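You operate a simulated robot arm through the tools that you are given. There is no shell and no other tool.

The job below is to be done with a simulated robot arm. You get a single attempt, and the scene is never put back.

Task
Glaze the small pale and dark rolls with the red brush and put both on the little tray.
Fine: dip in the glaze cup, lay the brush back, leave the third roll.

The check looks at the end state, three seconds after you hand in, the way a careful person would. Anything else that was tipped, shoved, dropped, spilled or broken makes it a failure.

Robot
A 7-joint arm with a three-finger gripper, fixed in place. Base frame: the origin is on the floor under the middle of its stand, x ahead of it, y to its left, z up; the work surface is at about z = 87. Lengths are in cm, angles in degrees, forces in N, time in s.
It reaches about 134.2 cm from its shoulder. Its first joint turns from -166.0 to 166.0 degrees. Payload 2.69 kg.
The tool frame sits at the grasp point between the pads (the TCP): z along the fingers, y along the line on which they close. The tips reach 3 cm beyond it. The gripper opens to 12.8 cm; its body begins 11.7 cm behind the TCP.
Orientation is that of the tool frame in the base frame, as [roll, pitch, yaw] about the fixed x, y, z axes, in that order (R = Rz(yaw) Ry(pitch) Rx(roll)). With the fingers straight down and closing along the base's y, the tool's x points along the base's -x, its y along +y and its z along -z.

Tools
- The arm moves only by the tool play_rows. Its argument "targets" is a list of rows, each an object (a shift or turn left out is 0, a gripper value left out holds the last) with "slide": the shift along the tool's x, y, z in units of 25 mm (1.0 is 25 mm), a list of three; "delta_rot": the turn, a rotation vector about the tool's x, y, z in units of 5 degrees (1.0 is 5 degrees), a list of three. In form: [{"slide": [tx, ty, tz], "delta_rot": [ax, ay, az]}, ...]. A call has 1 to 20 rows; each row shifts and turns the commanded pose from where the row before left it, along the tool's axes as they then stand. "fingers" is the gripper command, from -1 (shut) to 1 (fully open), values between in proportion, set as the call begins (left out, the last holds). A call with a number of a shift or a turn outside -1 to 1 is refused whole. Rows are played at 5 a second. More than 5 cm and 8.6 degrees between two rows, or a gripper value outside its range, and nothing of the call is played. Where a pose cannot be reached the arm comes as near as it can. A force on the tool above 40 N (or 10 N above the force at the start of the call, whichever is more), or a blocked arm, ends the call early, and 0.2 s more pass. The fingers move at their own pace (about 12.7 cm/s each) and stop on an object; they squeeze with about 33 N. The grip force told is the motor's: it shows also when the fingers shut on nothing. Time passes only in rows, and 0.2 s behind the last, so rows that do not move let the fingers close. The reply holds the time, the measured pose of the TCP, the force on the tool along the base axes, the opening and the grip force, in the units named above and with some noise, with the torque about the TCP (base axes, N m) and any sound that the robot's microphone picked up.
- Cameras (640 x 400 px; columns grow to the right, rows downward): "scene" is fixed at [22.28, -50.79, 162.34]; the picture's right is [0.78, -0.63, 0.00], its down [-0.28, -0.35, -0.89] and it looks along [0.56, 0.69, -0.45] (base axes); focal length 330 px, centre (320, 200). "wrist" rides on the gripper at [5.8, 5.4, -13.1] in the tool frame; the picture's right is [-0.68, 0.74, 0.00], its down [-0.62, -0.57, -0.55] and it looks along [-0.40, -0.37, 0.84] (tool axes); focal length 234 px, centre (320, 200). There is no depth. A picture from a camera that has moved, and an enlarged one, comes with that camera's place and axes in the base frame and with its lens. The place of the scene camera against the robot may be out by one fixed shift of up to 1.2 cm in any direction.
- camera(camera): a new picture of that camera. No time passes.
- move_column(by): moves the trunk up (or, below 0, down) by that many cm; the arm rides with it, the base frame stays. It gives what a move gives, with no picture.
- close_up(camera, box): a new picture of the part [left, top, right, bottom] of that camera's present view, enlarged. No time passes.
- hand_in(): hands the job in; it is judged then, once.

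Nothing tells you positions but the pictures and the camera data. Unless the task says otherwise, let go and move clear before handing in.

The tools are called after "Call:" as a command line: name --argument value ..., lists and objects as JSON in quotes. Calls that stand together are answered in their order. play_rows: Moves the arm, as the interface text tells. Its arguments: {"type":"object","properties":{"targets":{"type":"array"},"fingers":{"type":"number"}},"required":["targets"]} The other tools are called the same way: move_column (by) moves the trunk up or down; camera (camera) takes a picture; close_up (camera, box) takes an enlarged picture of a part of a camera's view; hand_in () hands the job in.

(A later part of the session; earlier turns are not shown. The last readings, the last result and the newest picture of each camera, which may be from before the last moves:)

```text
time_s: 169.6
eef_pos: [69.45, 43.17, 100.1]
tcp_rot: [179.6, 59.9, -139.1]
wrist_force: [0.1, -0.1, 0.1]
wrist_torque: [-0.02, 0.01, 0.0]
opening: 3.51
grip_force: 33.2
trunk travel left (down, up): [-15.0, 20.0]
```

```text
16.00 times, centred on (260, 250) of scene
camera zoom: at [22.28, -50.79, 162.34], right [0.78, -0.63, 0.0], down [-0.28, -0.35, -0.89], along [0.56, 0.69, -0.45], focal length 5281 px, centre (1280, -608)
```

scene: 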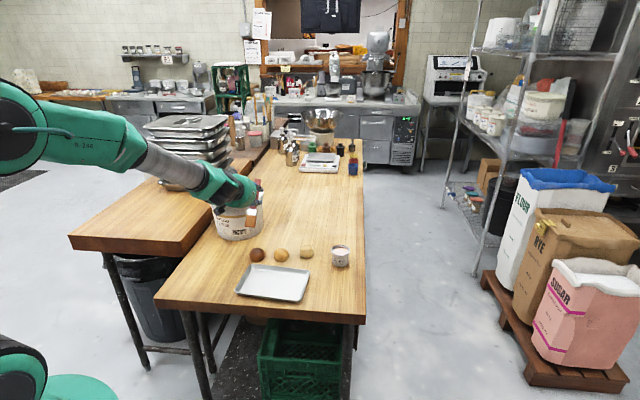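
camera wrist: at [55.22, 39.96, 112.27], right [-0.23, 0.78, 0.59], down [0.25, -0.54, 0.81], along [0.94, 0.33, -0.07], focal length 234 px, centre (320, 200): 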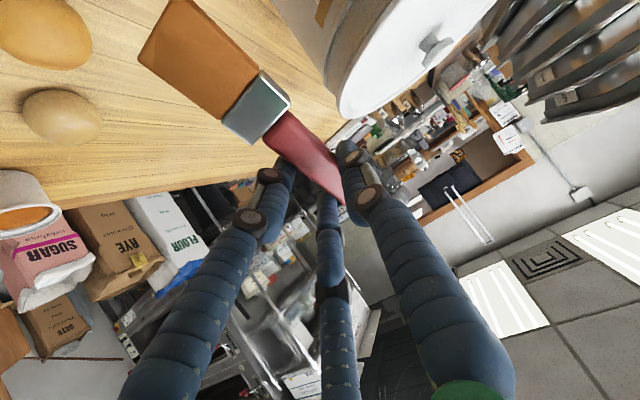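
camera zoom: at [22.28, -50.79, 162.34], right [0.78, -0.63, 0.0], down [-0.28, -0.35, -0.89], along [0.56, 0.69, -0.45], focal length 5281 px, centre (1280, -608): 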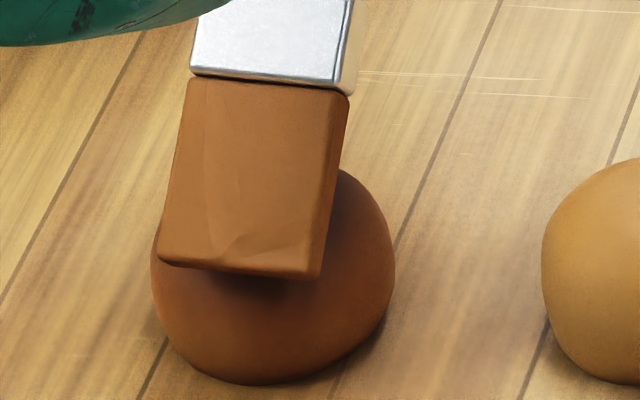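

Call:
play_rows --targets '[{"slide": [0.07, 0, 0.04]}, {"slide": [0, 0, 0]}]'

Call:
play_rows --targets '[{"slide": [0.05, 0, 0.029]}, {"slide": [0, 0, 0]}]'

Call:
play_rows --targets '[{"slide": [0.035, 0, 0.02]}, {"slide": [0, 0, 0]}]'

Call:
play_rows --targets '[{"slide": [0.035, 0, 0.02]}, {"slide": [0, 0, 0]}]'

```text
time_s: 170.2
eef_pos: [69.42, 43.04, 99.86]
tcp_rot: [179.6, 59.9, -139.1]
wrist_force: [0.2, 0.0, 0.5]
wrist_torque: [0.01, -0.01, -0.01]
opening: 3.51
grip_force: 33.5
trunk travel left (down, up): [-15.0, 20.0]
```

```text
time_s: 170.8
eef_pos: [69.46, 43.19, 99.94]
tcp_rot: [179.8, 59.9, -139.1]
wrist_force: [-0.5, 0.9, -0.4]
wrist_torque: [-0.01, -0.03, 0.04]
opening: 3.51
grip_force: 33.0
trunk travel left (down, up): [-15.0, 20.0]
```

```text
time_s: 171.4
eef_pos: [69.41, 43.22, 99.69]
tcp_rot: [179.6, 59.9, -139.0]
wrist_force: [0.5, 0.5, -0.5]
wrist_torque: [0.03, 0.02, 0.02]
opening: 3.47
grip_force: 32.7
trunk travel left (down, up): [-15.0, 20.0]
```

```text
time_s: 172.0
eef_pos: [69.42, 43.07, 99.56]
tcp_rot: [179.6, 60.0, -139.1]
wrist_force: [-0.5, 0.0, 0.0]
wrist_torque: [-0.02, 0.02, -0.01]
opening: 3.5
grip_force: 32.8
trunk travel left (down, up): [-15.0, 20.0]
```

Call:
play_rows --targets '[{"slide": [-0.2425, 0, -0.14]}, {"slide": [-0.16, 0, 0.277]}, {"slide": [0, 0, 0]}]'

Call:
play_rows --targets '[{"slide": [0.05, 0, 0.029]}, {"slide": [0, 0, 0]}]'

Call:
play_rows --targets '[{"slide": [0.035, 0, 0.02]}, {"slide": [0, 0, 0]}]'

Call:
play_rows --targets '[{"slide": [0.035, 0, 0.02]}, {"slide": [0, 0, 0]}]'

Call:
close_up --camera "scene" --box '[240, 238, 280, 263]'

```text
time_s: 172.8
eef_pos: [70.17, 43.75, 100.14]
tcp_rot: [179.6, 59.9, -139.2]
wrist_force: [0.2, 0.1, -0.8]
wrist_torque: [0.01, 0.03, 0.01]
opening: 3.53
grip_force: 32.8
trunk travel left (down, up): [-15.0, 20.0]
```

```text
time_s: 173.4
eef_pos: [70.06, 43.59, 100.02]
tcp_rot: [179.7, 59.9, -139.1]
wrist_force: [0.9, 1.0, -0.2]
wrist_torque: [0.02, -0.01, 0.0]
opening: 3.53
grip_force: 33.3
trunk travel left (down, up): [-15.0, 20.0]
```

```text
time_s: 174.0
eef_pos: [70.05, 43.61, 99.86]
tcp_rot: [179.6, 60.0, -139.1]
wrist_force: [-1.3, -0.1, 1.5]
wrist_torque: [-0.13, 0.18, 0.02]
opening: 3.5
grip_force: 32.8
trunk travel left (down, up): [-15.0, 20.0]
```

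```text
time_s: 174.6
eef_pos: [70.08, 43.65, 99.88]
tcp_rot: [179.7, 60.0, -139.2]
wrist_force: [-2.4, -1.5, 6.6]
wrist_torque: [-0.46, 0.59, 0.09]
opening: 3.49
grip_force: 33.1
trunk travel left (down, up): [-15.0, 20.0]
```

```text
16.00 times, centred on (260, 250) of scene
camera zoom: at [22.28, -50.79, 162.34], right [0.78, -0.63, 0.0], down [-0.28, -0.35, -0.89], along [0.56, 0.69, -0.45], focal length 5281 px, centre (1280, -608)
```

zoom: 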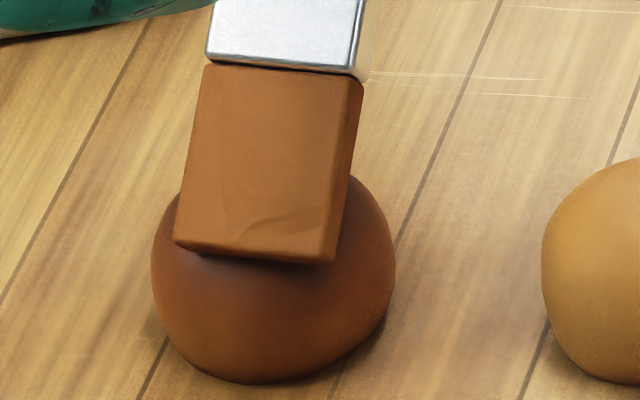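

Call:
play_rows --targets '[{"slide": [-0.01, 0.12, -0.006]}, {"slide": [0, 0.12, 0]}, {"slide": [0, -0.12, 0]}, {"slide": [0, -0.12, 0]}, {"slide": [0, -0.12, 0]}, {"slide": [0, -0.12, 0]}, {"slide": [0, 0.12, 0]}, {"slide": [0, 0.12, 0]}, {"slide": [0, 0, 0]}]'

Call:
close_up --camera "scene" --box '[240, 238, 280, 263]'

```text
time_s: 176.6
eef_pos: [69.97, 43.64, 99.84]
tcp_rot: [179.6, 59.9, -139.1]
wrist_force: [0.3, 0.3, -0.3]
wrist_torque: [-0.02, 0.0, -0.02]
opening: 3.51
grip_force: 33.3
trunk travel left (down, up): [-15.0, 20.0]
```

```text
16.00 times, centred on (260, 250) of scene
camera zoom: at [22.28, -50.79, 162.34], right [0.78, -0.63, 0.0], down [-0.28, -0.35, -0.89], along [0.56, 0.69, -0.45], focal length 5281 px, centre (1280, -608)
```

zoom: 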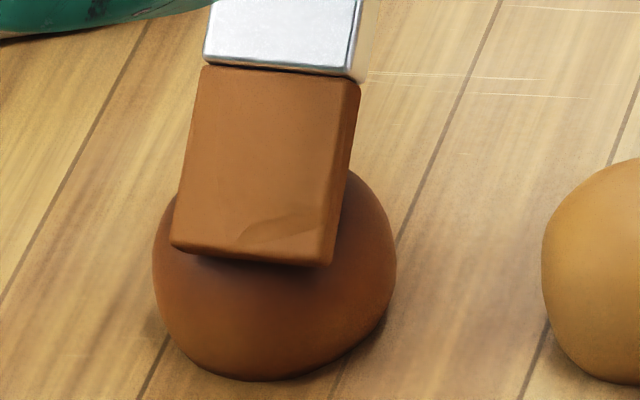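

Call:
play_rows --targets '[{"slide": [0.035, 0, 0.02]}, {"slide": [-0.132, 0, 0.1086]}, {"slide": [-0.1077, 0, 0.1226]}, {"slide": [-0.0869, 0, 0.1346]}, {"slide": [-0.0696, 0, 0.1446]}, {"slide": [-0.0488, 0, 0.1566]}, {"slide": [-0.028, 0, 0.1686]}, {"slide": [0, 0, 0]}]'

Call:
close_up --camera "scene" --box '[240, 238, 280, 263]'

```text
time_s: 178.4
eef_pos: [71.77, 45.31, 99.98]
tcp_rot: [179.6, 59.9, -139.0]
wrist_force: [-1.5, -1.6, 4.7]
wrist_torque: [-0.29, 0.29, 0.06]
opening: 3.5
grip_force: 32.2
trunk travel left (down, up): [-15.0, 20.0]
```

```text
16.00 times, centred on (260, 250) of scene
camera zoom: at [22.28, -50.79, 162.34], right [0.78, -0.63, 0.0], down [-0.28, -0.35, -0.89], along [0.56, 0.69, -0.45], focal length 5281 px, centre (1280, -608)
```

zoom: 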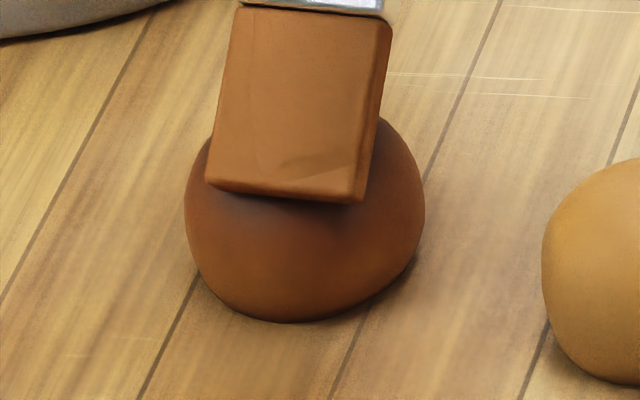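

The roll slid along with that inward stroke, so I'll only stroke outward from the crown. Going back up and over the top.

Call:
play_rows --targets '[{"slide": [-0.3464, 0, -0.2]}, {"slide": [-0.24, 0, 0.4157]}, {"slide": [0.2, 0, 0.115]}, {"slide": [0, 0, 0]}]'

Call:
play_rows --targets '[{"slide": [0.04, 0, 0.023]}, {"slide": [0, 0, 0]}]'

Call:
play_rows --targets '[{"slide": [0.03, 0, 0.017]}, {"slide": [0, 0, 0]}]'

Call:
close_up --camera "scene" --box '[240, 234, 280, 259]'

```text
time_s: 179.4
eef_pos: [72.72, 46.12, 100.55]
tcp_rot: [179.8, 60.0, -139.1]
wrist_force: [0.8, -0.5, 14.7]
wrist_torque: [-0.52, 0.67, 0.07]
opening: 3.51
grip_force: 33.4
trunk travel left (down, up): [-15.0, 20.0]
```

```text
time_s: 180.0
eef_pos: [72.83, 46.09, 100.26]
tcp_rot: [179.7, 60.1, -139.1]
wrist_force: [5.4, 1.8, 19.9]
wrist_torque: [-0.36, 0.55, 0.06]
opening: 3.49
grip_force: 32.8
trunk travel left (down, up): [-15.0, 20.0]
```

```text
time_s: 180.6
eef_pos: [72.69, 46.05, 100.06]
tcp_rot: [179.6, 59.8, -139.1]
wrist_force: [4.0, 1.9, 16.9]
wrist_torque: [-0.24, 0.58, -0.02]
opening: 3.51
grip_force: 32.9
trunk travel left (down, up): [-15.0, 20.0]
```

```text
16.00 times, centred on (260, 246) of scene
camera zoom: at [22.28, -50.79, 162.34], right [0.78, -0.63, 0.0], down [-0.28, -0.35, -0.89], along [0.56, 0.69, -0.45], focal length 5281 px, centre (1280, -544)
```

zoom: 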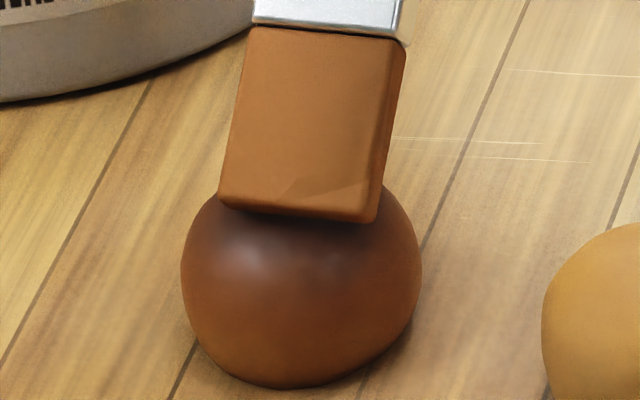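

Call:
play_rows --targets '[{"slide": [-0.06, 0, -0.035]}, {"slide": [0.0939, 0, -0.1306]}, {"slide": [0.1146, 0, -0.1186]}, {"slide": [0.1389, 0, -0.1046]}, {"slide": [0.1631, 0, -0.0906]}, {"slide": [0, 0, 0]}]'

Call:
close_up --camera "scene" --box '[240, 236, 280, 261]'

```text
time_s: 182.0
eef_pos: [71.48, 45.0, 99.47]
tcp_rot: [179.6, 59.8, -139.1]
wrist_force: [-1.4, -0.8, 8.2]
wrist_torque: [-0.36, 0.57, 0.04]
opening: 3.54
grip_force: 33.1
trunk travel left (down, up): [-15.0, 20.0]
```

```text
16.00 times, centred on (260, 248) of scene
camera zoom: at [22.28, -50.79, 162.34], right [0.78, -0.63, 0.0], down [-0.28, -0.35, -0.89], along [0.56, 0.69, -0.45], focal length 5281 px, centre (1280, -576)
```

zoom: 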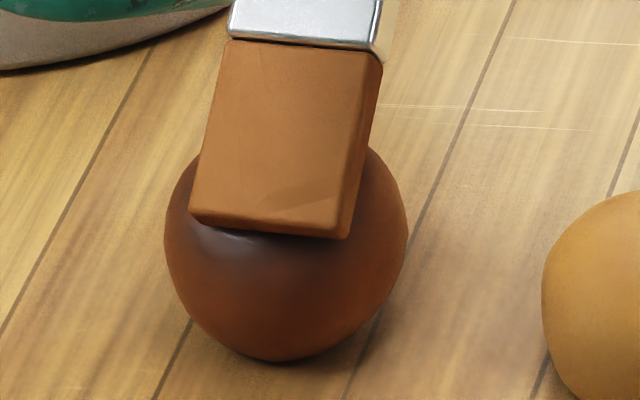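

Good contact, and gloss is starting. I'll repeat this outward stroke.

Call:
play_rows --targets '[{"slide": [-0.3118, 0, -0.18]}, {"slide": [-0.16, 0, 0.2771]}, {"slide": [-0.16, 0, 0.2771]}, {"slide": [0.118, 0, 0.068]}, {"slide": [0.0939, 0, -0.1306]}, {"slide": [0.1146, 0, -0.1186]}, {"slide": [0.1389, 0, -0.1046]}, {"slide": [0.1631, 0, -0.0906]}, {"slide": [0, 0, 0]}]'

Call:
close_up --camera "scene" --box '[240, 236, 280, 261]'

```text
time_s: 184.0
eef_pos: [71.5, 45.08, 99.5]
tcp_rot: [179.6, 60.0, -139.1]
wrist_force: [0.0, 0.2, -0.9]
wrist_torque: [-0.02, 0.02, 0.01]
opening: 3.5
grip_force: 33.2
trunk travel left (down, up): [-15.0, 20.0]
```

```text
16.00 times, centred on (260, 248) of scene
camera zoom: at [22.28, -50.79, 162.34], right [0.78, -0.63, 0.0], down [-0.28, -0.35, -0.89], along [0.56, 0.69, -0.45], focal length 5281 px, centre (1280, -576)
```

zoom: 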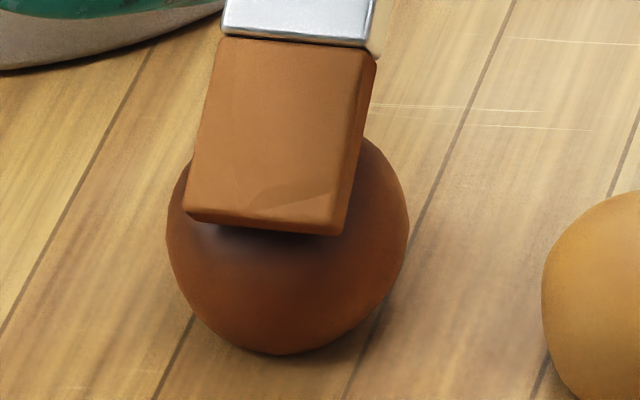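

The brush keeps tipping in the grip under sideways load. I'll steepen the tool to 80° so the force runs along the handle instead.

Call:
play_rows --targets '[{"slide": [-0.693, 0, -0.4]}, {"slide": [-0.693, 0, -0.4]}, {"delta_rot": [0, -1, 0]}, {"delta_rot": [0, -1, 0]}, {"delta_rot": [0, -1, 0]}, {"delta_rot": [0, -1, 0]}, {"slide": [0.102, -0.124, -0.581]}, {"slide": [0, 0, 0]}]'

Call:
close_up --camera "scene" --box '[230, 225, 294, 265]'

Call:
camera --camera "scene"

Call:
close_up --camera "wrist" --box '[80, 0, 400, 200]'

```text
time_s: 185.8
eef_pos: [70.68, 43.85, 103.6]
tcp_rot: [179.1, 80.0, -139.9]
wrist_force: [0.1, -0.1, -1.0]
wrist_torque: [-0.03, 0.03, 0.02]
opening: 3.49
grip_force: 33.2
trunk travel left (down, up): [-15.0, 20.0]
```

```text
10.00 times, centred on (262, 245) of scene
camera zoom: at [22.28, -50.79, 162.34], right [0.78, -0.63, 0.0], down [-0.28, -0.35, -0.89], along [0.56, 0.69, -0.45], focal length 3301 px, centre (900, -250)
```

zoom: 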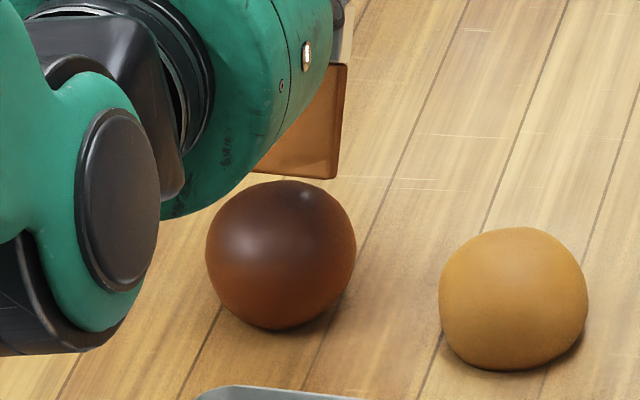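

```text
taken
```

scene: 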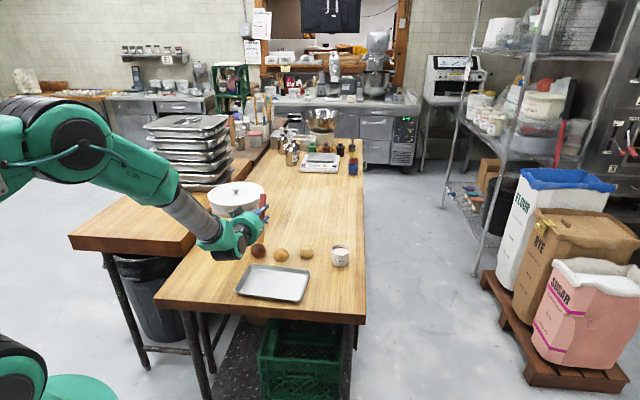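

```text
2.00 times, centred on (240, 100) of wrist
camera zoom: at [56.62, 38.75, 100.15], right [-0.39, 0.63, 0.67], down [0.05, -0.71, 0.7], along [0.92, 0.31, 0.25], focal length 468 px, centre (480, 400)
```

zoom: 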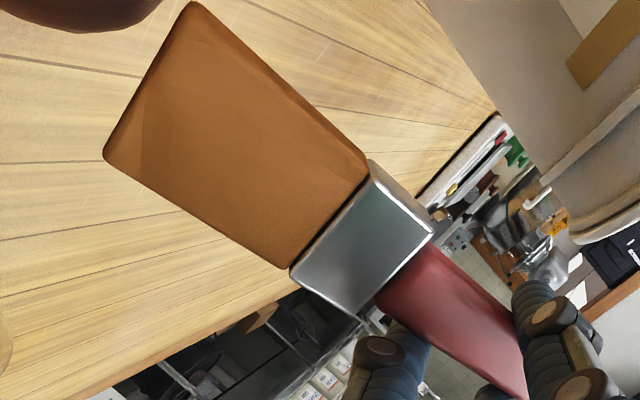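

The dark roll already shows some gloss. I'll line up over it and lower carefully at the steeper angle.

Call:
play_rows --targets '[{"slide": [0, 0.3, 0]}, {"slide": [0.236, 0, 0.042]}, {"slide": [0.236, 0, 0.042]}, {"slide": [0, 0, 0]}]'

Call:
close_up --camera "scene" --box '[240, 232, 280, 257]'

Call:
close_up --camera "wrist" --box '[80, 0, 400, 200]'

```text
time_s: 186.8
eef_pos: [70.28, 44.39, 102.4]
tcp_rot: [178.9, 79.9, -139.8]
wrist_force: [-0.2, 0.0, 0.3]
wrist_torque: [0.01, 0.0, -0.01]
opening: 3.5
grip_force: 33.1
trunk travel left (down, up): [-15.0, 20.0]
```

```text
16.00 times, centred on (260, 244) of scene
camera zoom: at [22.28, -50.79, 162.34], right [0.78, -0.63, 0.0], down [-0.28, -0.35, -0.89], along [0.56, 0.69, -0.45], focal length 5281 px, centre (1280, -512)
```

zoom: 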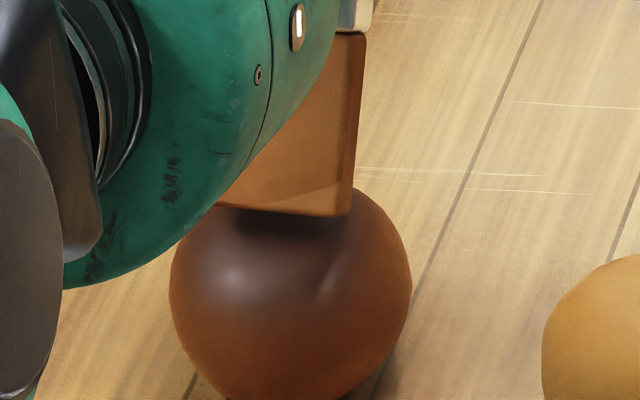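

```text
2.00 times, centred on (240, 100) of wrist
camera zoom: at [56.09, 39.32, 98.93], right [-0.39, 0.63, 0.67], down [0.05, -0.71, 0.7], along [0.92, 0.31, 0.25], focal length 468 px, centre (480, 400)
```

zoom: 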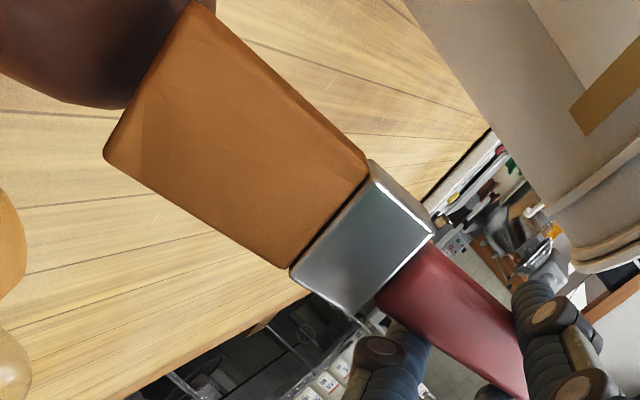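

Call:
play_rows --targets '[{"slide": [0.04, 0, 0.007]}, {"slide": [0, 0, 0]}]'

Call:
play_rows --targets '[{"slide": [0.04, 0, 0.007]}, {"slide": [0, 0, 0]}]'

Call:
play_rows --targets '[{"slide": [0.03, 0, 0.005]}, {"slide": [0, 0, 0]}]'

```text
time_s: 187.4
eef_pos: [70.16, 44.37, 102.23]
tcp_rot: [178.8, 80.0, -139.8]
wrist_force: [-0.3, -0.1, -0.1]
wrist_torque: [0.02, 0.01, -0.03]
opening: 3.5
grip_force: 32.7
trunk travel left (down, up): [-15.0, 20.0]
```

```text
time_s: 188.0
eef_pos: [70.16, 44.3, 102.24]
tcp_rot: [178.9, 79.9, -139.9]
wrist_force: [-0.6, 0.0, -1.1]
wrist_torque: [0.0, 0.0, 0.02]
opening: 3.5
grip_force: 33.4
trunk travel left (down, up): [-15.0, 20.0]
```

```text
time_s: 188.6
eef_pos: [70.11, 44.21, 102.33]
tcp_rot: [178.9, 79.9, -139.8]
wrist_force: [-0.1, 0.6, -0.9]
wrist_torque: [-0.03, -0.01, 0.01]
opening: 3.51
grip_force: 32.6
trunk travel left (down, up): [-15.0, 20.0]
```

Call:
play_rows --targets '[{"slide": [0.06, 0, 0.01]}, {"slide": [0, 0, 0]}]'

Call:
close_up --camera "scene" --box '[240, 232, 280, 257]'

```text
time_s: 189.2
eef_pos: [70.1, 44.3, 102.0]
tcp_rot: [178.9, 79.8, -139.9]
wrist_force: [1.0, 0.1, -0.3]
wrist_torque: [0.0, 0.02, -0.01]
opening: 3.48
grip_force: 33.1
trunk travel left (down, up): [-15.0, 20.0]
```

```text
16.00 times, centred on (260, 244) of scene
camera zoom: at [22.28, -50.79, 162.34], right [0.78, -0.63, 0.0], down [-0.28, -0.35, -0.89], along [0.56, 0.69, -0.45], focal length 5281 px, centre (1280, -512)
```

zoom: 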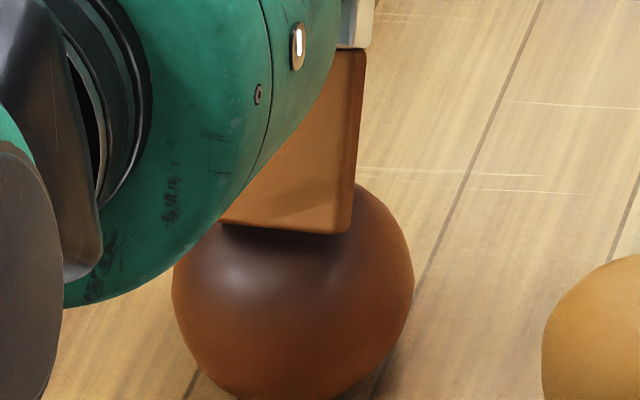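

Call:
play_rows --targets '[{"slide": [0.04, 0, 0.007]}, {"slide": [0, 0, 0]}]'

Call:
play_rows --targets '[{"slide": [0.03, 0, 0.005]}, {"slide": [0, 0, 0]}]'

```text
time_s: 189.8
eef_pos: [70.17, 44.35, 102.06]
tcp_rot: [178.9, 79.9, -139.9]
wrist_force: [-0.4, -0.7, 0.8]
wrist_torque: [0.02, 0.04, -0.01]
opening: 3.52
grip_force: 32.6
trunk travel left (down, up): [-15.0, 20.0]
```

```text
time_s: 190.4
eef_pos: [70.15, 44.27, 101.74]
tcp_rot: [178.9, 79.9, -139.8]
wrist_force: [0.1, 0.4, -0.6]
wrist_torque: [-0.03, -0.03, 0.01]
opening: 3.49
grip_force: 32.4
trunk travel left (down, up): [-15.0, 20.0]
```

Call:
play_rows --targets '[{"slide": [0.04, 0, 0.007]}, {"slide": [0, 0, 0]}]'

Call:
play_rows --targets '[{"slide": [0.03, 0, 0.005]}, {"slide": [0, 0, 0]}]'

Call:
close_up --camera "scene" --box '[240, 232, 280, 257]'

Call:
close_up --camera "wrist" --box '[80, 0, 400, 200]'

```text
time_s: 191.0
eef_pos: [70.23, 44.17, 101.68]
tcp_rot: [178.8, 79.9, -139.7]
wrist_force: [-0.2, 0.4, -0.9]
wrist_torque: [-0.01, -0.04, -0.01]
opening: 3.48
grip_force: 32.9
trunk travel left (down, up): [-15.0, 20.0]
```

```text
time_s: 191.6
eef_pos: [70.11, 44.36, 101.68]
tcp_rot: [178.8, 79.9, -139.8]
wrist_force: [-0.5, 0.5, 0.5]
wrist_torque: [0.01, 0.02, 0.01]
opening: 3.5
grip_force: 33.2
trunk travel left (down, up): [-15.0, 20.0]
```

```text
16.00 times, centred on (260, 244) of scene
camera zoom: at [22.28, -50.79, 162.34], right [0.78, -0.63, 0.0], down [-0.28, -0.35, -0.89], along [0.56, 0.69, -0.45], focal length 5281 px, centre (1280, -512)
```

zoom: 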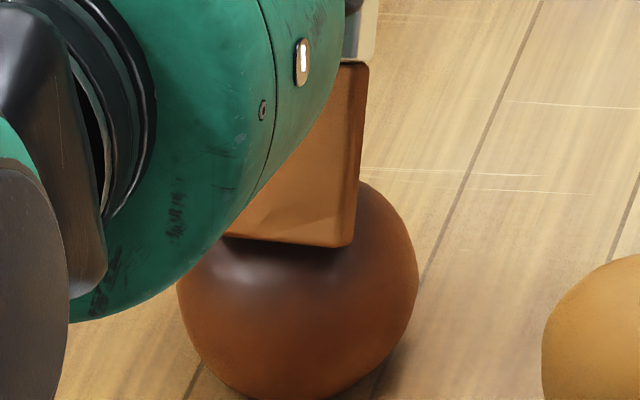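

```text
2.00 times, centred on (240, 100) of wrist
camera zoom: at [56.06, 39.23, 98.17], right [-0.4, 0.63, 0.67], down [0.05, -0.71, 0.7], along [0.92, 0.31, 0.25], focal length 468 px, centre (480, 400)
```

zoom: 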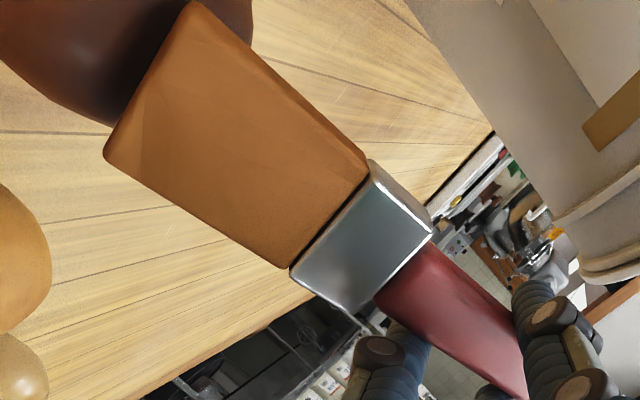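

The roll is creeping sideways, so I'm touching its near flank rather than its top. I'll raise, move forward 1 cm and come down on the crown.

Call:
play_rows --targets '[{"slide": [-0.4, 0, -0.07]}, {"slide": [-0.0835, 0, 0.473]}, {"slide": [0.12, 0, 0.021]}, {"slide": [0, 0, 0]}]'

Call:
close_up --camera "scene" --box '[240, 232, 280, 257]'

Call:
play_rows --targets '[{"slide": [0.04, 0, 0.007]}, {"slide": [0, 0, 0]}]'

Call:
play_rows --targets '[{"slide": [0.04, 0, 0.007]}, {"slide": [0, 0, 0]}]'

```text
time_s: 192.6
eef_pos: [71.11, 45.14, 102.34]
tcp_rot: [178.9, 79.8, -139.8]
wrist_force: [-0.1, 0.8, 0.4]
wrist_torque: [0.0, -0.02, -0.02]
opening: 3.47
grip_force: 33.3
trunk travel left (down, up): [-15.0, 20.0]
```

```text
16.00 times, centred on (260, 244) of scene
camera zoom: at [22.28, -50.79, 162.34], right [0.78, -0.63, 0.0], down [-0.28, -0.35, -0.89], along [0.56, 0.69, -0.45], focal length 5281 px, centre (1280, -512)
```

zoom: 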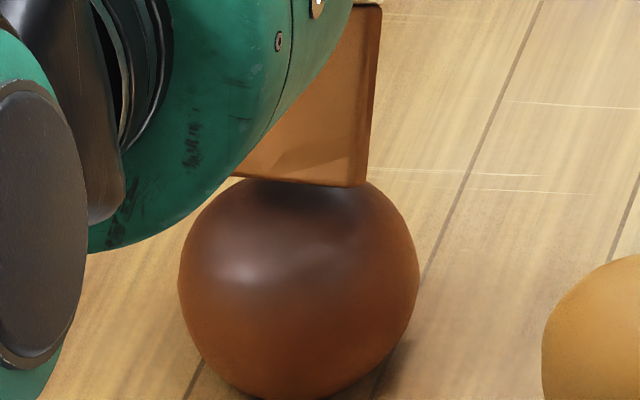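

```text
time_s: 193.2
eef_pos: [71.1, 45.05, 102.38]
tcp_rot: [179.0, 79.9, -139.8]
wrist_force: [0.1, -0.6, -0.3]
wrist_torque: [-0.03, 0.01, 0.02]
opening: 3.53
grip_force: 32.5
trunk travel left (down, up): [-15.0, 20.0]
```

```text
time_s: 193.8
eef_pos: [70.96, 45.28, 102.19]
tcp_rot: [178.9, 79.9, -139.8]
wrist_force: [0.8, -0.9, -0.3]
wrist_torque: [-0.01, 0.0, 0.01]
opening: 3.5
grip_force: 32.7
trunk travel left (down, up): [-15.0, 20.0]
```

Call:
play_rows --targets '[{"slide": [0.04, 0, 0.007]}, {"slide": [0, 0, 0]}]'

Call:
play_rows --targets '[{"slide": [0.03, 0, 0.005]}, {"slide": [0, 0, 0]}]'

Call:
close_up --camera "scene" --box '[240, 232, 280, 257]'

```text
time_s: 194.4
eef_pos: [70.93, 45.24, 102.04]
tcp_rot: [178.7, 79.9, -139.8]
wrist_force: [0.5, 0.1, -0.1]
wrist_torque: [-0.03, -0.01, -0.03]
opening: 3.5
grip_force: 32.5
trunk travel left (down, up): [-15.0, 20.0]
```

```text
time_s: 195.0
eef_pos: [71.0, 45.18, 102.0]
tcp_rot: [178.9, 80.0, -139.8]
wrist_force: [0.3, 0.3, -0.1]
wrist_torque: [-0.01, 0.0, -0.01]
opening: 3.5
grip_force: 33.0
trunk travel left (down, up): [-15.0, 20.0]
```

```text
16.00 times, centred on (260, 244) of scene
camera zoom: at [22.28, -50.79, 162.34], right [0.78, -0.63, 0.0], down [-0.28, -0.35, -0.89], along [0.56, 0.69, -0.45], focal length 5281 px, centre (1280, -512)
```

zoom: 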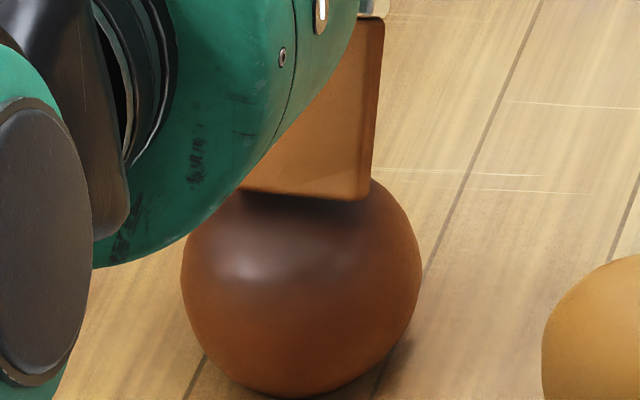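

The dark roll may be drifting slowly. I'll wait briefly without moving and compare.

Call:
play_rows --targets '[{"slide": [-0.2, 0, -0.035]}, {"slide": [0, 0, 0]}, {"slide": [0, 0, 0]}, {"slide": [0, 0, 0]}, {"slide": [0, 0, 0]}, {"slide": [0, 0, 0]}, {"slide": [0, 0, 0]}, {"slide": [0, 0, 0]}, {"slide": [0, 0, 0]}, {"slide": [0, 0, 0]}]'

Call:
close_up --camera "scene" --box '[240, 232, 280, 257]'

```text
time_s: 197.2
eef_pos: [71.12, 45.03, 102.49]
tcp_rot: [178.9, 79.8, -139.8]
wrist_force: [0.1, 0.2, 0.1]
wrist_torque: [-0.01, 0.01, -0.02]
opening: 3.52
grip_force: 33.5
trunk travel left (down, up): [-15.0, 20.0]
```

```text
16.00 times, centred on (260, 244) of scene
camera zoom: at [22.28, -50.79, 162.34], right [0.78, -0.63, 0.0], down [-0.28, -0.35, -0.89], along [0.56, 0.69, -0.45], focal length 5281 px, centre (1280, -512)
```

zoom: 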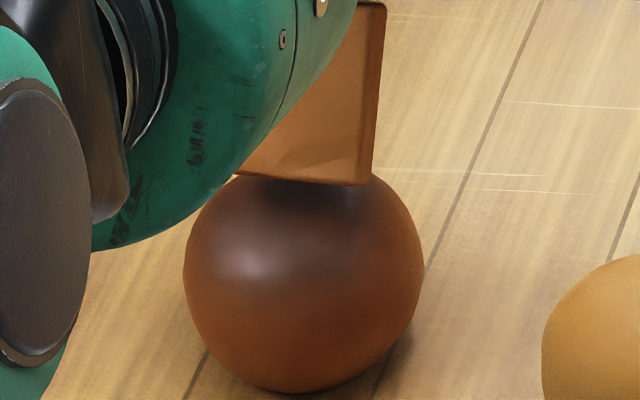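

It is slowly rolling. I'll press it gently from above to stop it.

Call:
play_rows --targets '[{"slide": [0.12, 0, 0.021]}, {"slide": [0.08, 0, 0.014]}, {"slide": [0, 0, 0]}]'

Call:
play_rows --targets '[{"slide": [0.05, 0, 0.009]}, {"slide": [0, 0, 0]}]'

Call:
close_up --camera "scene" --box '[240, 232, 280, 257]'

```text
time_s: 198.0
eef_pos: [71.11, 45.01, 101.98]
tcp_rot: [178.9, 79.9, -139.8]
wrist_force: [-0.4, -0.5, -0.8]
wrist_torque: [-0.02, 0.01, 0.03]
opening: 3.51
grip_force: 33.1
trunk travel left (down, up): [-15.0, 20.0]
```

```text
time_s: 198.6
eef_pos: [71.13, 45.03, 101.8]
tcp_rot: [178.8, 80.0, -139.8]
wrist_force: [-0.6, 0.8, -0.5]
wrist_torque: [0.01, 0.03, -0.01]
opening: 3.48
grip_force: 33.5
trunk travel left (down, up): [-15.0, 20.0]
```

```text
16.00 times, centred on (260, 244) of scene
camera zoom: at [22.28, -50.79, 162.34], right [0.78, -0.63, 0.0], down [-0.28, -0.35, -0.89], along [0.56, 0.69, -0.45], focal length 5281 px, centre (1280, -512)
```

zoom: 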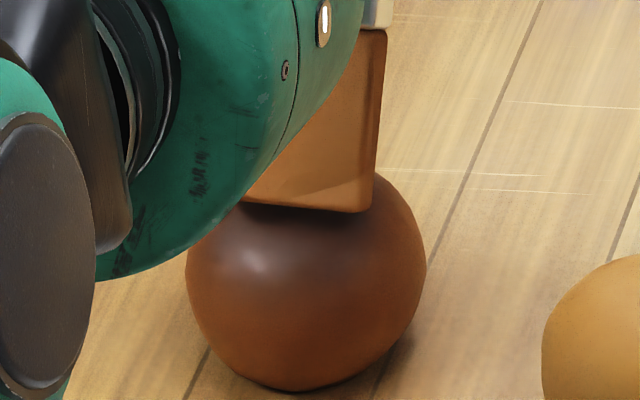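

Call:
play_rows --targets '[{"slide": [-0.5, 0, -0.088]}, {"slide": [-0.045, 0, 0.256]}, {"slide": [-0.045, 0, 0.256]}, {"slide": [0, 0, 0]}]'

Call:
close_up --camera "scene" --box '[240, 232, 280, 257]'

Call:
close_up --camera "wrist" --box '[80, 0, 400, 200]'

```text
time_s: 199.6
eef_pos: [72.11, 45.94, 103.0]
tcp_rot: [179.1, 79.9, -139.8]
wrist_force: [0.3, 0.1, -0.4]
wrist_torque: [0.02, 0.02, -0.01]
opening: 3.49
grip_force: 32.9
trunk travel left (down, up): [-15.0, 20.0]
```

```text
16.00 times, centred on (260, 244) of scene
camera zoom: at [22.28, -50.79, 162.34], right [0.78, -0.63, 0.0], down [-0.28, -0.35, -0.89], along [0.56, 0.69, -0.45], focal length 5281 px, centre (1280, -512)
```

zoom: 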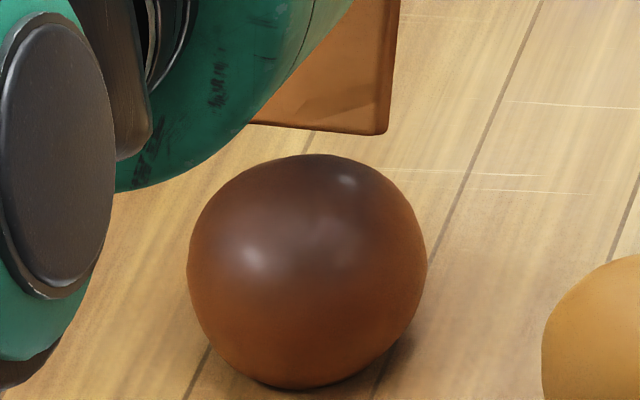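

```text
2.00 times, centred on (240, 100) of wrist
camera zoom: at [58.01, 40.82, 99.56], right [-0.39, 0.63, 0.67], down [0.05, -0.71, 0.7], along [0.92, 0.31, 0.25], focal length 468 px, centre (480, 400)
```

zoom: 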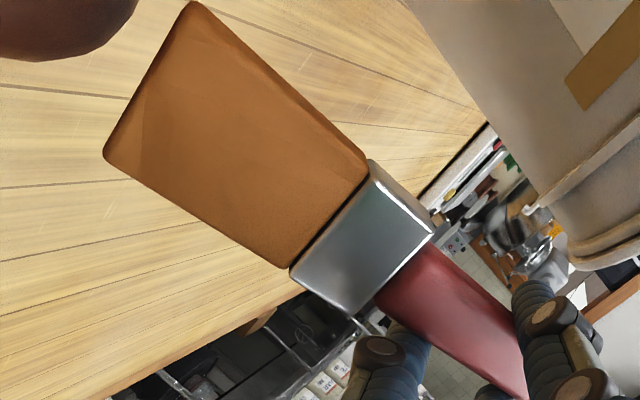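

Call:
play_rows --targets '[{"slide": [0.08, 0, -0.45]}, {"slide": [0.35, 0, 0.061]}, {"slide": [0, 0, 0]}]'

Call:
play_rows --targets '[{"slide": [0.1, 0, 0.0175]}, {"slide": [0, 0, 0]}]'

Call:
play_rows --targets '[{"slide": [0.05, 0, 0.009]}, {"slide": [0, 0, 0]}]'

Call:
close_up --camera "scene" --box '[240, 232, 280, 257]'

```text
time_s: 200.4
eef_pos: [71.16, 45.1, 102.02]
tcp_rot: [178.9, 79.9, -139.9]
wrist_force: [-0.3, -0.1, -0.9]
wrist_torque: [-0.02, 0.02, -0.03]
opening: 3.52
grip_force: 32.8
trunk travel left (down, up): [-15.0, 20.0]
```

```text
time_s: 201.0
eef_pos: [71.25, 45.26, 101.81]
tcp_rot: [178.9, 80.0, -139.7]
wrist_force: [0.4, 0.7, 0.5]
wrist_torque: [0.02, 0.0, 0.02]
opening: 3.52
grip_force: 32.7
trunk travel left (down, up): [-15.0, 20.0]
```

```text
time_s: 201.6
eef_pos: [71.1, 45.02, 101.78]
tcp_rot: [178.9, 79.8, -139.8]
wrist_force: [-0.5, 0.4, -1.0]
wrist_torque: [0.03, 0.0, 0.01]
opening: 3.51
grip_force: 32.7
trunk travel left (down, up): [-15.0, 20.0]
```

```text
16.00 times, centred on (260, 244) of scene
camera zoom: at [22.28, -50.79, 162.34], right [0.78, -0.63, 0.0], down [-0.28, -0.35, -0.89], along [0.56, 0.69, -0.45], focal length 5281 px, centre (1280, -512)
```

zoom: 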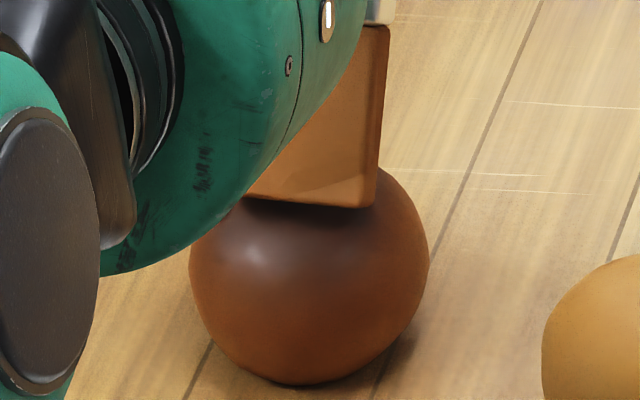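

Call:
play_rows --targets '[{"slide": [0.05, 0, 0.009]}, {"slide": [0, 0, 0]}]'

Call:
play_rows --targets '[{"slide": [0.05, 0, 0.009]}, {"slide": [0, 0, 0]}]'

```text
time_s: 202.2
eef_pos: [71.14, 45.18, 101.56]
tcp_rot: [178.9, 80.0, -139.7]
wrist_force: [-0.5, 0.0, 0.0]
wrist_torque: [-0.01, 0.01, -0.02]
opening: 3.48
grip_force: 33.0
trunk travel left (down, up): [-15.0, 20.0]
```

```text
time_s: 202.8
eef_pos: [71.23, 45.39, 101.5]
tcp_rot: [178.8, 79.9, -139.8]
wrist_force: [0.6, -0.2, 0.1]
wrist_torque: [0.01, -0.01, 0.0]
opening: 3.5
grip_force: 33.3
trunk travel left (down, up): [-15.0, 20.0]
```

Call:
play_rows --targets '[{"slide": [0.04, 0, 0.007]}, {"slide": [0, 0, 0]}]'

Call:
play_rows --targets '[{"slide": [0.04, 0, 0.007]}, {"slide": [0, 0, 0]}]'

Call:
close_up --camera "scene" --box '[240, 232, 280, 257]'

Call:
close_up --camera "wrist" --box '[80, 0, 400, 200]'

```text
time_s: 203.4
eef_pos: [71.19, 45.34, 101.56]
tcp_rot: [178.9, 79.9, -139.8]
wrist_force: [-0.2, -0.3, -1.1]
wrist_torque: [0.0, -0.02, 0.02]
opening: 3.5
grip_force: 32.7
trunk travel left (down, up): [-15.0, 20.0]
```

```text
time_s: 204.0
eef_pos: [71.14, 45.22, 101.46]
tcp_rot: [178.8, 79.9, -139.8]
wrist_force: [1.0, 0.1, -0.3]
wrist_torque: [-0.03, 0.02, -0.02]
opening: 3.5
grip_force: 32.9
trunk travel left (down, up): [-15.0, 20.0]
```

```text
16.00 times, centred on (260, 244) of scene
camera zoom: at [22.28, -50.79, 162.34], right [0.78, -0.63, 0.0], down [-0.28, -0.35, -0.89], along [0.56, 0.69, -0.45], focal length 5281 px, centre (1280, -512)
```

zoom: 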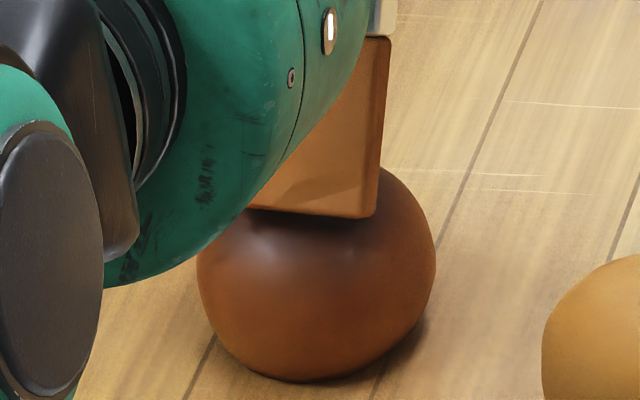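

```text
2.00 times, centred on (240, 100) of wrist
camera zoom: at [57.19, 40.17, 97.96], right [-0.4, 0.63, 0.67], down [0.05, -0.71, 0.7], along [0.92, 0.31, 0.25], focal length 468 px, centre (480, 400)
```

zoom: 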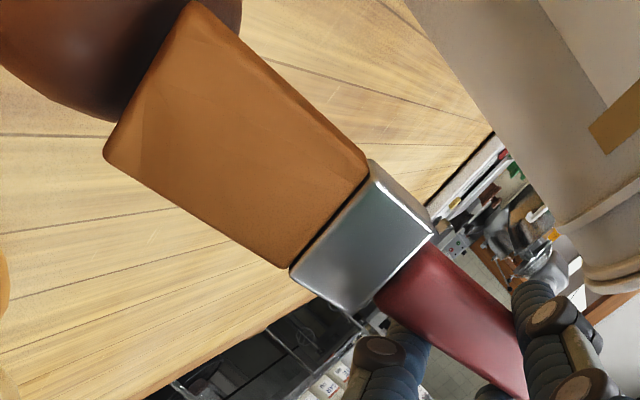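

I'll lift off and let the roll settle, then look at how it sits.

Call:
play_rows --targets '[{"slide": [-0.5, 0, -0.088]}, {"slide": [-0.8, 0, -0.14]}, {"slide": [-0.8, 0, -0.14]}, {"slide": [0, 0, 0]}, {"slide": [0, 0, 0]}, {"slide": [0, 0, 0]}, {"slide": [0, 0, 0]}, {"slide": [0, 0, 0]}]'

Call:
close_up --camera "scene" --box '[240, 232, 280, 257]'

Call:
play_rows --targets '[{"slide": [0, 0, 0]}, {"slide": [0, 0, 0]}, {"slide": [0, 0, 0]}, {"slide": [0, 0, 0]}, {"slide": [0, 0, 0]}, {"slide": [0, 0, 0]}, {"slide": [0, 0, 0]}, {"slide": [0, 0, 0]}, {"slide": [0, 0, 0]}, {"slide": [0, 0, 0]}, {"slide": [0, 0, 0]}, {"slide": [0, 0, 0]}, {"slide": [0, 0, 0]}, {"slide": [0, 0, 0]}, {"slide": [0, 0, 0]}]'

Call:
close_up --camera "scene" --box '[240, 232, 280, 257]'

Call:
close_up --camera "scene" --box '[220, 220, 348, 300]'

```text
time_s: 205.8
eef_pos: [71.14, 45.32, 106.62]
tcp_rot: [178.9, 79.9, -139.8]
wrist_force: [0.4, -0.2, 0.5]
wrist_torque: [-0.04, 0.0, -0.02]
opening: 3.53
grip_force: 33.3
trunk travel left (down, up): [-15.0, 20.0]
```

```text
16.00 times, centred on (260, 244) of scene
camera zoom: at [22.28, -50.79, 162.34], right [0.78, -0.63, 0.0], down [-0.28, -0.35, -0.89], along [0.56, 0.69, -0.45], focal length 5281 px, centre (1280, -512)
```

zoom: 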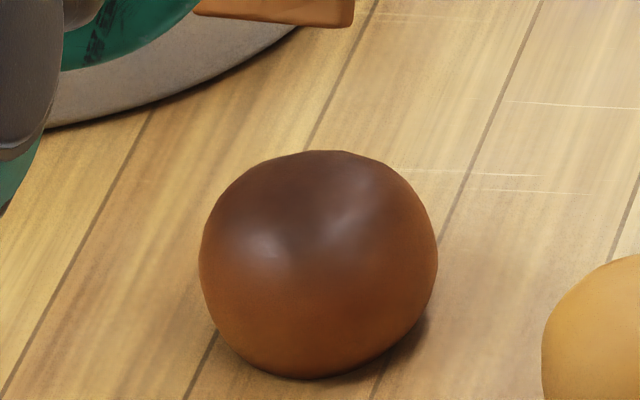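

```text
time_s: 209.0
eef_pos: [71.08, 45.28, 106.5]
tcp_rot: [179.1, 79.9, -139.8]
wrist_force: [0.4, 1.0, -0.9]
wrist_torque: [-0.03, 0.0, -0.02]
opening: 3.52
grip_force: 33.0
trunk travel left (down, up): [-15.0, 20.0]
```

```text
16.00 times, centred on (260, 244) of scene
camera zoom: at [22.28, -50.79, 162.34], right [0.78, -0.63, 0.0], down [-0.28, -0.35, -0.89], along [0.56, 0.69, -0.45], focal length 5281 px, centre (1280, -512)
```

zoom: 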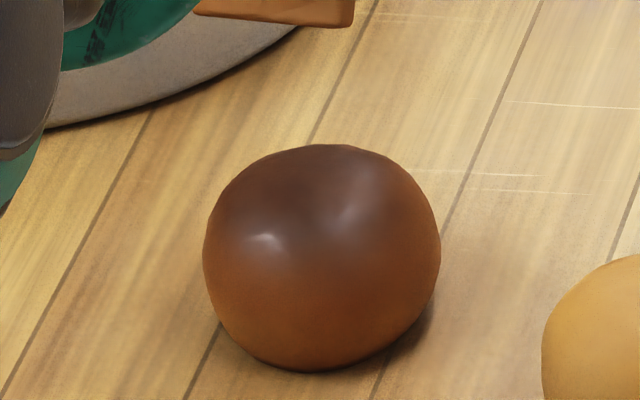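

```text
5.00 times, centred on (284, 260) of scene
camera zoom: at [22.28, -50.79, 162.34], right [0.78, -0.63, 0.0], down [-0.28, -0.35, -0.89], along [0.56, 0.69, -0.45], focal length 1650 px, centre (500, -100)
```

zoom: 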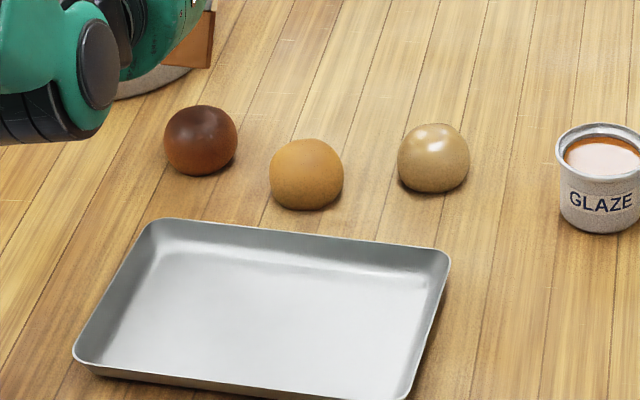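

The dark roll is still creeping slowly away. I'll go back to the 60° tool angle that worked on the pale roll and come straight down on its crown to hold and brush it.

Call:
play_rows --targets '[{"delta_rot": [0, 1, 0]}, {"delta_rot": [0, 1, 0]}, {"delta_rot": [0, 1, 0]}, {"delta_rot": [0, 1, 0]}, {"slide": [0.3135, 0.034, 0.858]}, {"slide": [0.3135, 0.034, 0.858]}, {"slide": [0, 0, 0]}]'

Call:
close_up --camera "scene" --box '[240, 228, 288, 258]'

Call:
close_up --camera "wrist" --box '[80, 0, 400, 200]'

```text
time_s: 210.6
eef_pos: [73.03, 47.5, 103.08]
tcp_rot: [179.7, 59.8, -139.1]
wrist_force: [0.7, 0.4, -1.0]
wrist_torque: [0.01, 0.0, 0.01]
opening: 3.5
grip_force: 33.5
trunk travel left (down, up): [-15.0, 20.0]
```

```text
13.33 times, centred on (264, 243) of scene
camera zoom: at [22.28, -50.79, 162.34], right [0.78, -0.63, 0.0], down [-0.28, -0.35, -0.89], along [0.56, 0.69, -0.45], focal length 4401 px, centre (1067, -373)
```

zoom: 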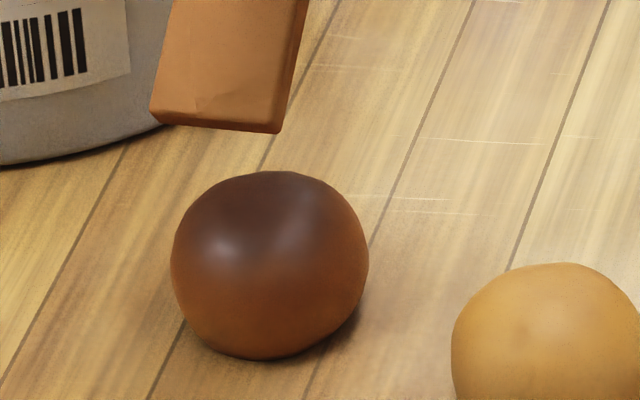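

```text
2.00 times, centred on (240, 100) of wrist
camera zoom: at [58.73, 42.18, 104.69], right [-0.23, 0.78, 0.59], down [0.25, -0.54, 0.81], along [0.94, 0.33, -0.07], focal length 468 px, centre (480, 400)
```

zoom: 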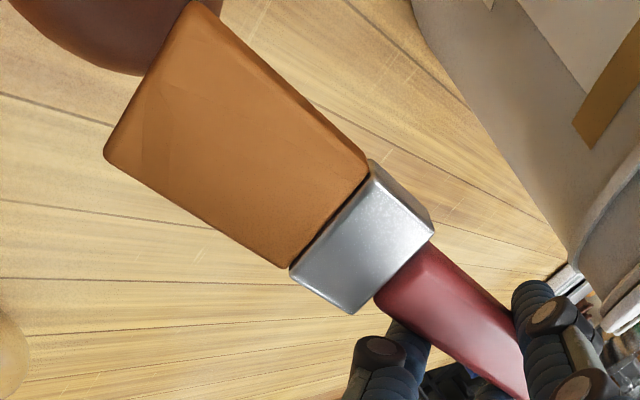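

Call:
play_rows --targets '[{"slide": [0.2, -0.47, -0.3464]}, {"slide": [0.277, 0, 0.16]}, {"slide": [0.277, 0, 0.16]}, {"slide": [0, 0, 0]}]'

Call:
close_up --camera "scene" --box '[240, 230, 280, 255]'

Call:
play_rows --targets '[{"slide": [0.05, 0, 0.029]}, {"slide": [0, 0, 0]}]'

```text
time_s: 211.6
eef_pos: [73.17, 45.82, 101.6]
tcp_rot: [179.5, 59.9, -139.1]
wrist_force: [0.1, 0.3, -0.9]
wrist_torque: [0.02, -0.01, -0.01]
opening: 3.49
grip_force: 33.2
trunk travel left (down, up): [-15.0, 20.0]
```

```text
16.00 times, centred on (260, 242) of scene
camera zoom: at [22.28, -50.79, 162.34], right [0.78, -0.63, 0.0], down [-0.28, -0.35, -0.89], along [0.56, 0.69, -0.45], focal length 5281 px, centre (1280, -480)
```

zoom: 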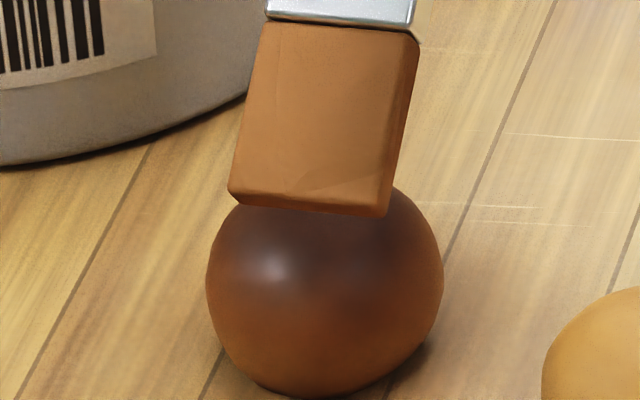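

```text
time_s: 212.2
eef_pos: [73.31, 45.73, 101.47]
tcp_rot: [179.6, 59.9, -139.1]
wrist_force: [0.6, 0.0, 0.1]
wrist_torque: [0.05, -0.01, -0.04]
opening: 3.5
grip_force: 32.8
trunk travel left (down, up): [-15.0, 20.0]
```

Call:
play_rows --targets '[{"slide": [0.05, -0.05, 0.029]}, {"slide": [0, 0, 0]}]'

Call:
play_rows --targets '[{"slide": [0.04, 0, 0.023]}, {"slide": [0, 0, 0]}]'

Call:
play_rows --targets '[{"slide": [0.035, 0, 0.02]}, {"slide": [0, 0, 0]}]'

```text
time_s: 212.8
eef_pos: [73.22, 45.69, 101.19]
tcp_rot: [179.5, 59.8, -139.1]
wrist_force: [0.8, -0.6, -0.5]
wrist_torque: [0.0, 0.02, 0.03]
opening: 3.5
grip_force: 33.1
trunk travel left (down, up): [-15.0, 20.0]
```

```text
time_s: 213.4
eef_pos: [73.25, 45.71, 100.98]
tcp_rot: [179.5, 60.0, -139.2]
wrist_force: [0.4, 0.3, -0.2]
wrist_torque: [0.0, 0.0, 0.02]
opening: 3.49
grip_force: 33.4
trunk travel left (down, up): [-15.0, 20.0]
```

```text
time_s: 214.0
eef_pos: [73.27, 45.66, 101.06]
tcp_rot: [179.6, 59.8, -139.0]
wrist_force: [0.1, -0.7, -0.1]
wrist_torque: [-0.01, -0.03, 0.0]
opening: 3.53
grip_force: 32.5
trunk travel left (down, up): [-15.0, 20.0]
```

Call:
play_rows --targets '[{"slide": [0.035, 0, 0.02]}, {"slide": [0, 0, 0]}]'

Call:
play_rows --targets '[{"slide": [0.035, 0, 0.02]}, {"slide": [0, 0, 0]}]'

Call:
close_up --camera "scene" --box '[240, 230, 280, 255]'

```text
time_s: 214.6
eef_pos: [73.28, 45.71, 100.89]
tcp_rot: [179.6, 59.9, -139.0]
wrist_force: [-0.2, 0.1, -0.5]
wrist_torque: [-0.01, -0.02, 0.01]
opening: 3.5
grip_force: 32.8
trunk travel left (down, up): [-15.0, 20.0]
```

```text
time_s: 215.2
eef_pos: [73.27, 45.72, 100.8]
tcp_rot: [179.5, 59.8, -139.0]
wrist_force: [0.0, 0.4, -0.3]
wrist_torque: [0.0, -0.03, -0.02]
opening: 3.49
grip_force: 33.1
trunk travel left (down, up): [-15.0, 20.0]
```

```text
16.00 times, centred on (260, 242) of scene
camera zoom: at [22.28, -50.79, 162.34], right [0.78, -0.63, 0.0], down [-0.28, -0.35, -0.89], along [0.56, 0.69, -0.45], focal length 5281 px, centre (1280, -480)
```

zoom: 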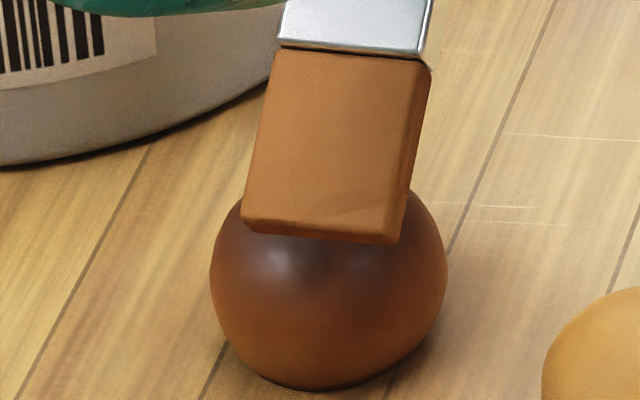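

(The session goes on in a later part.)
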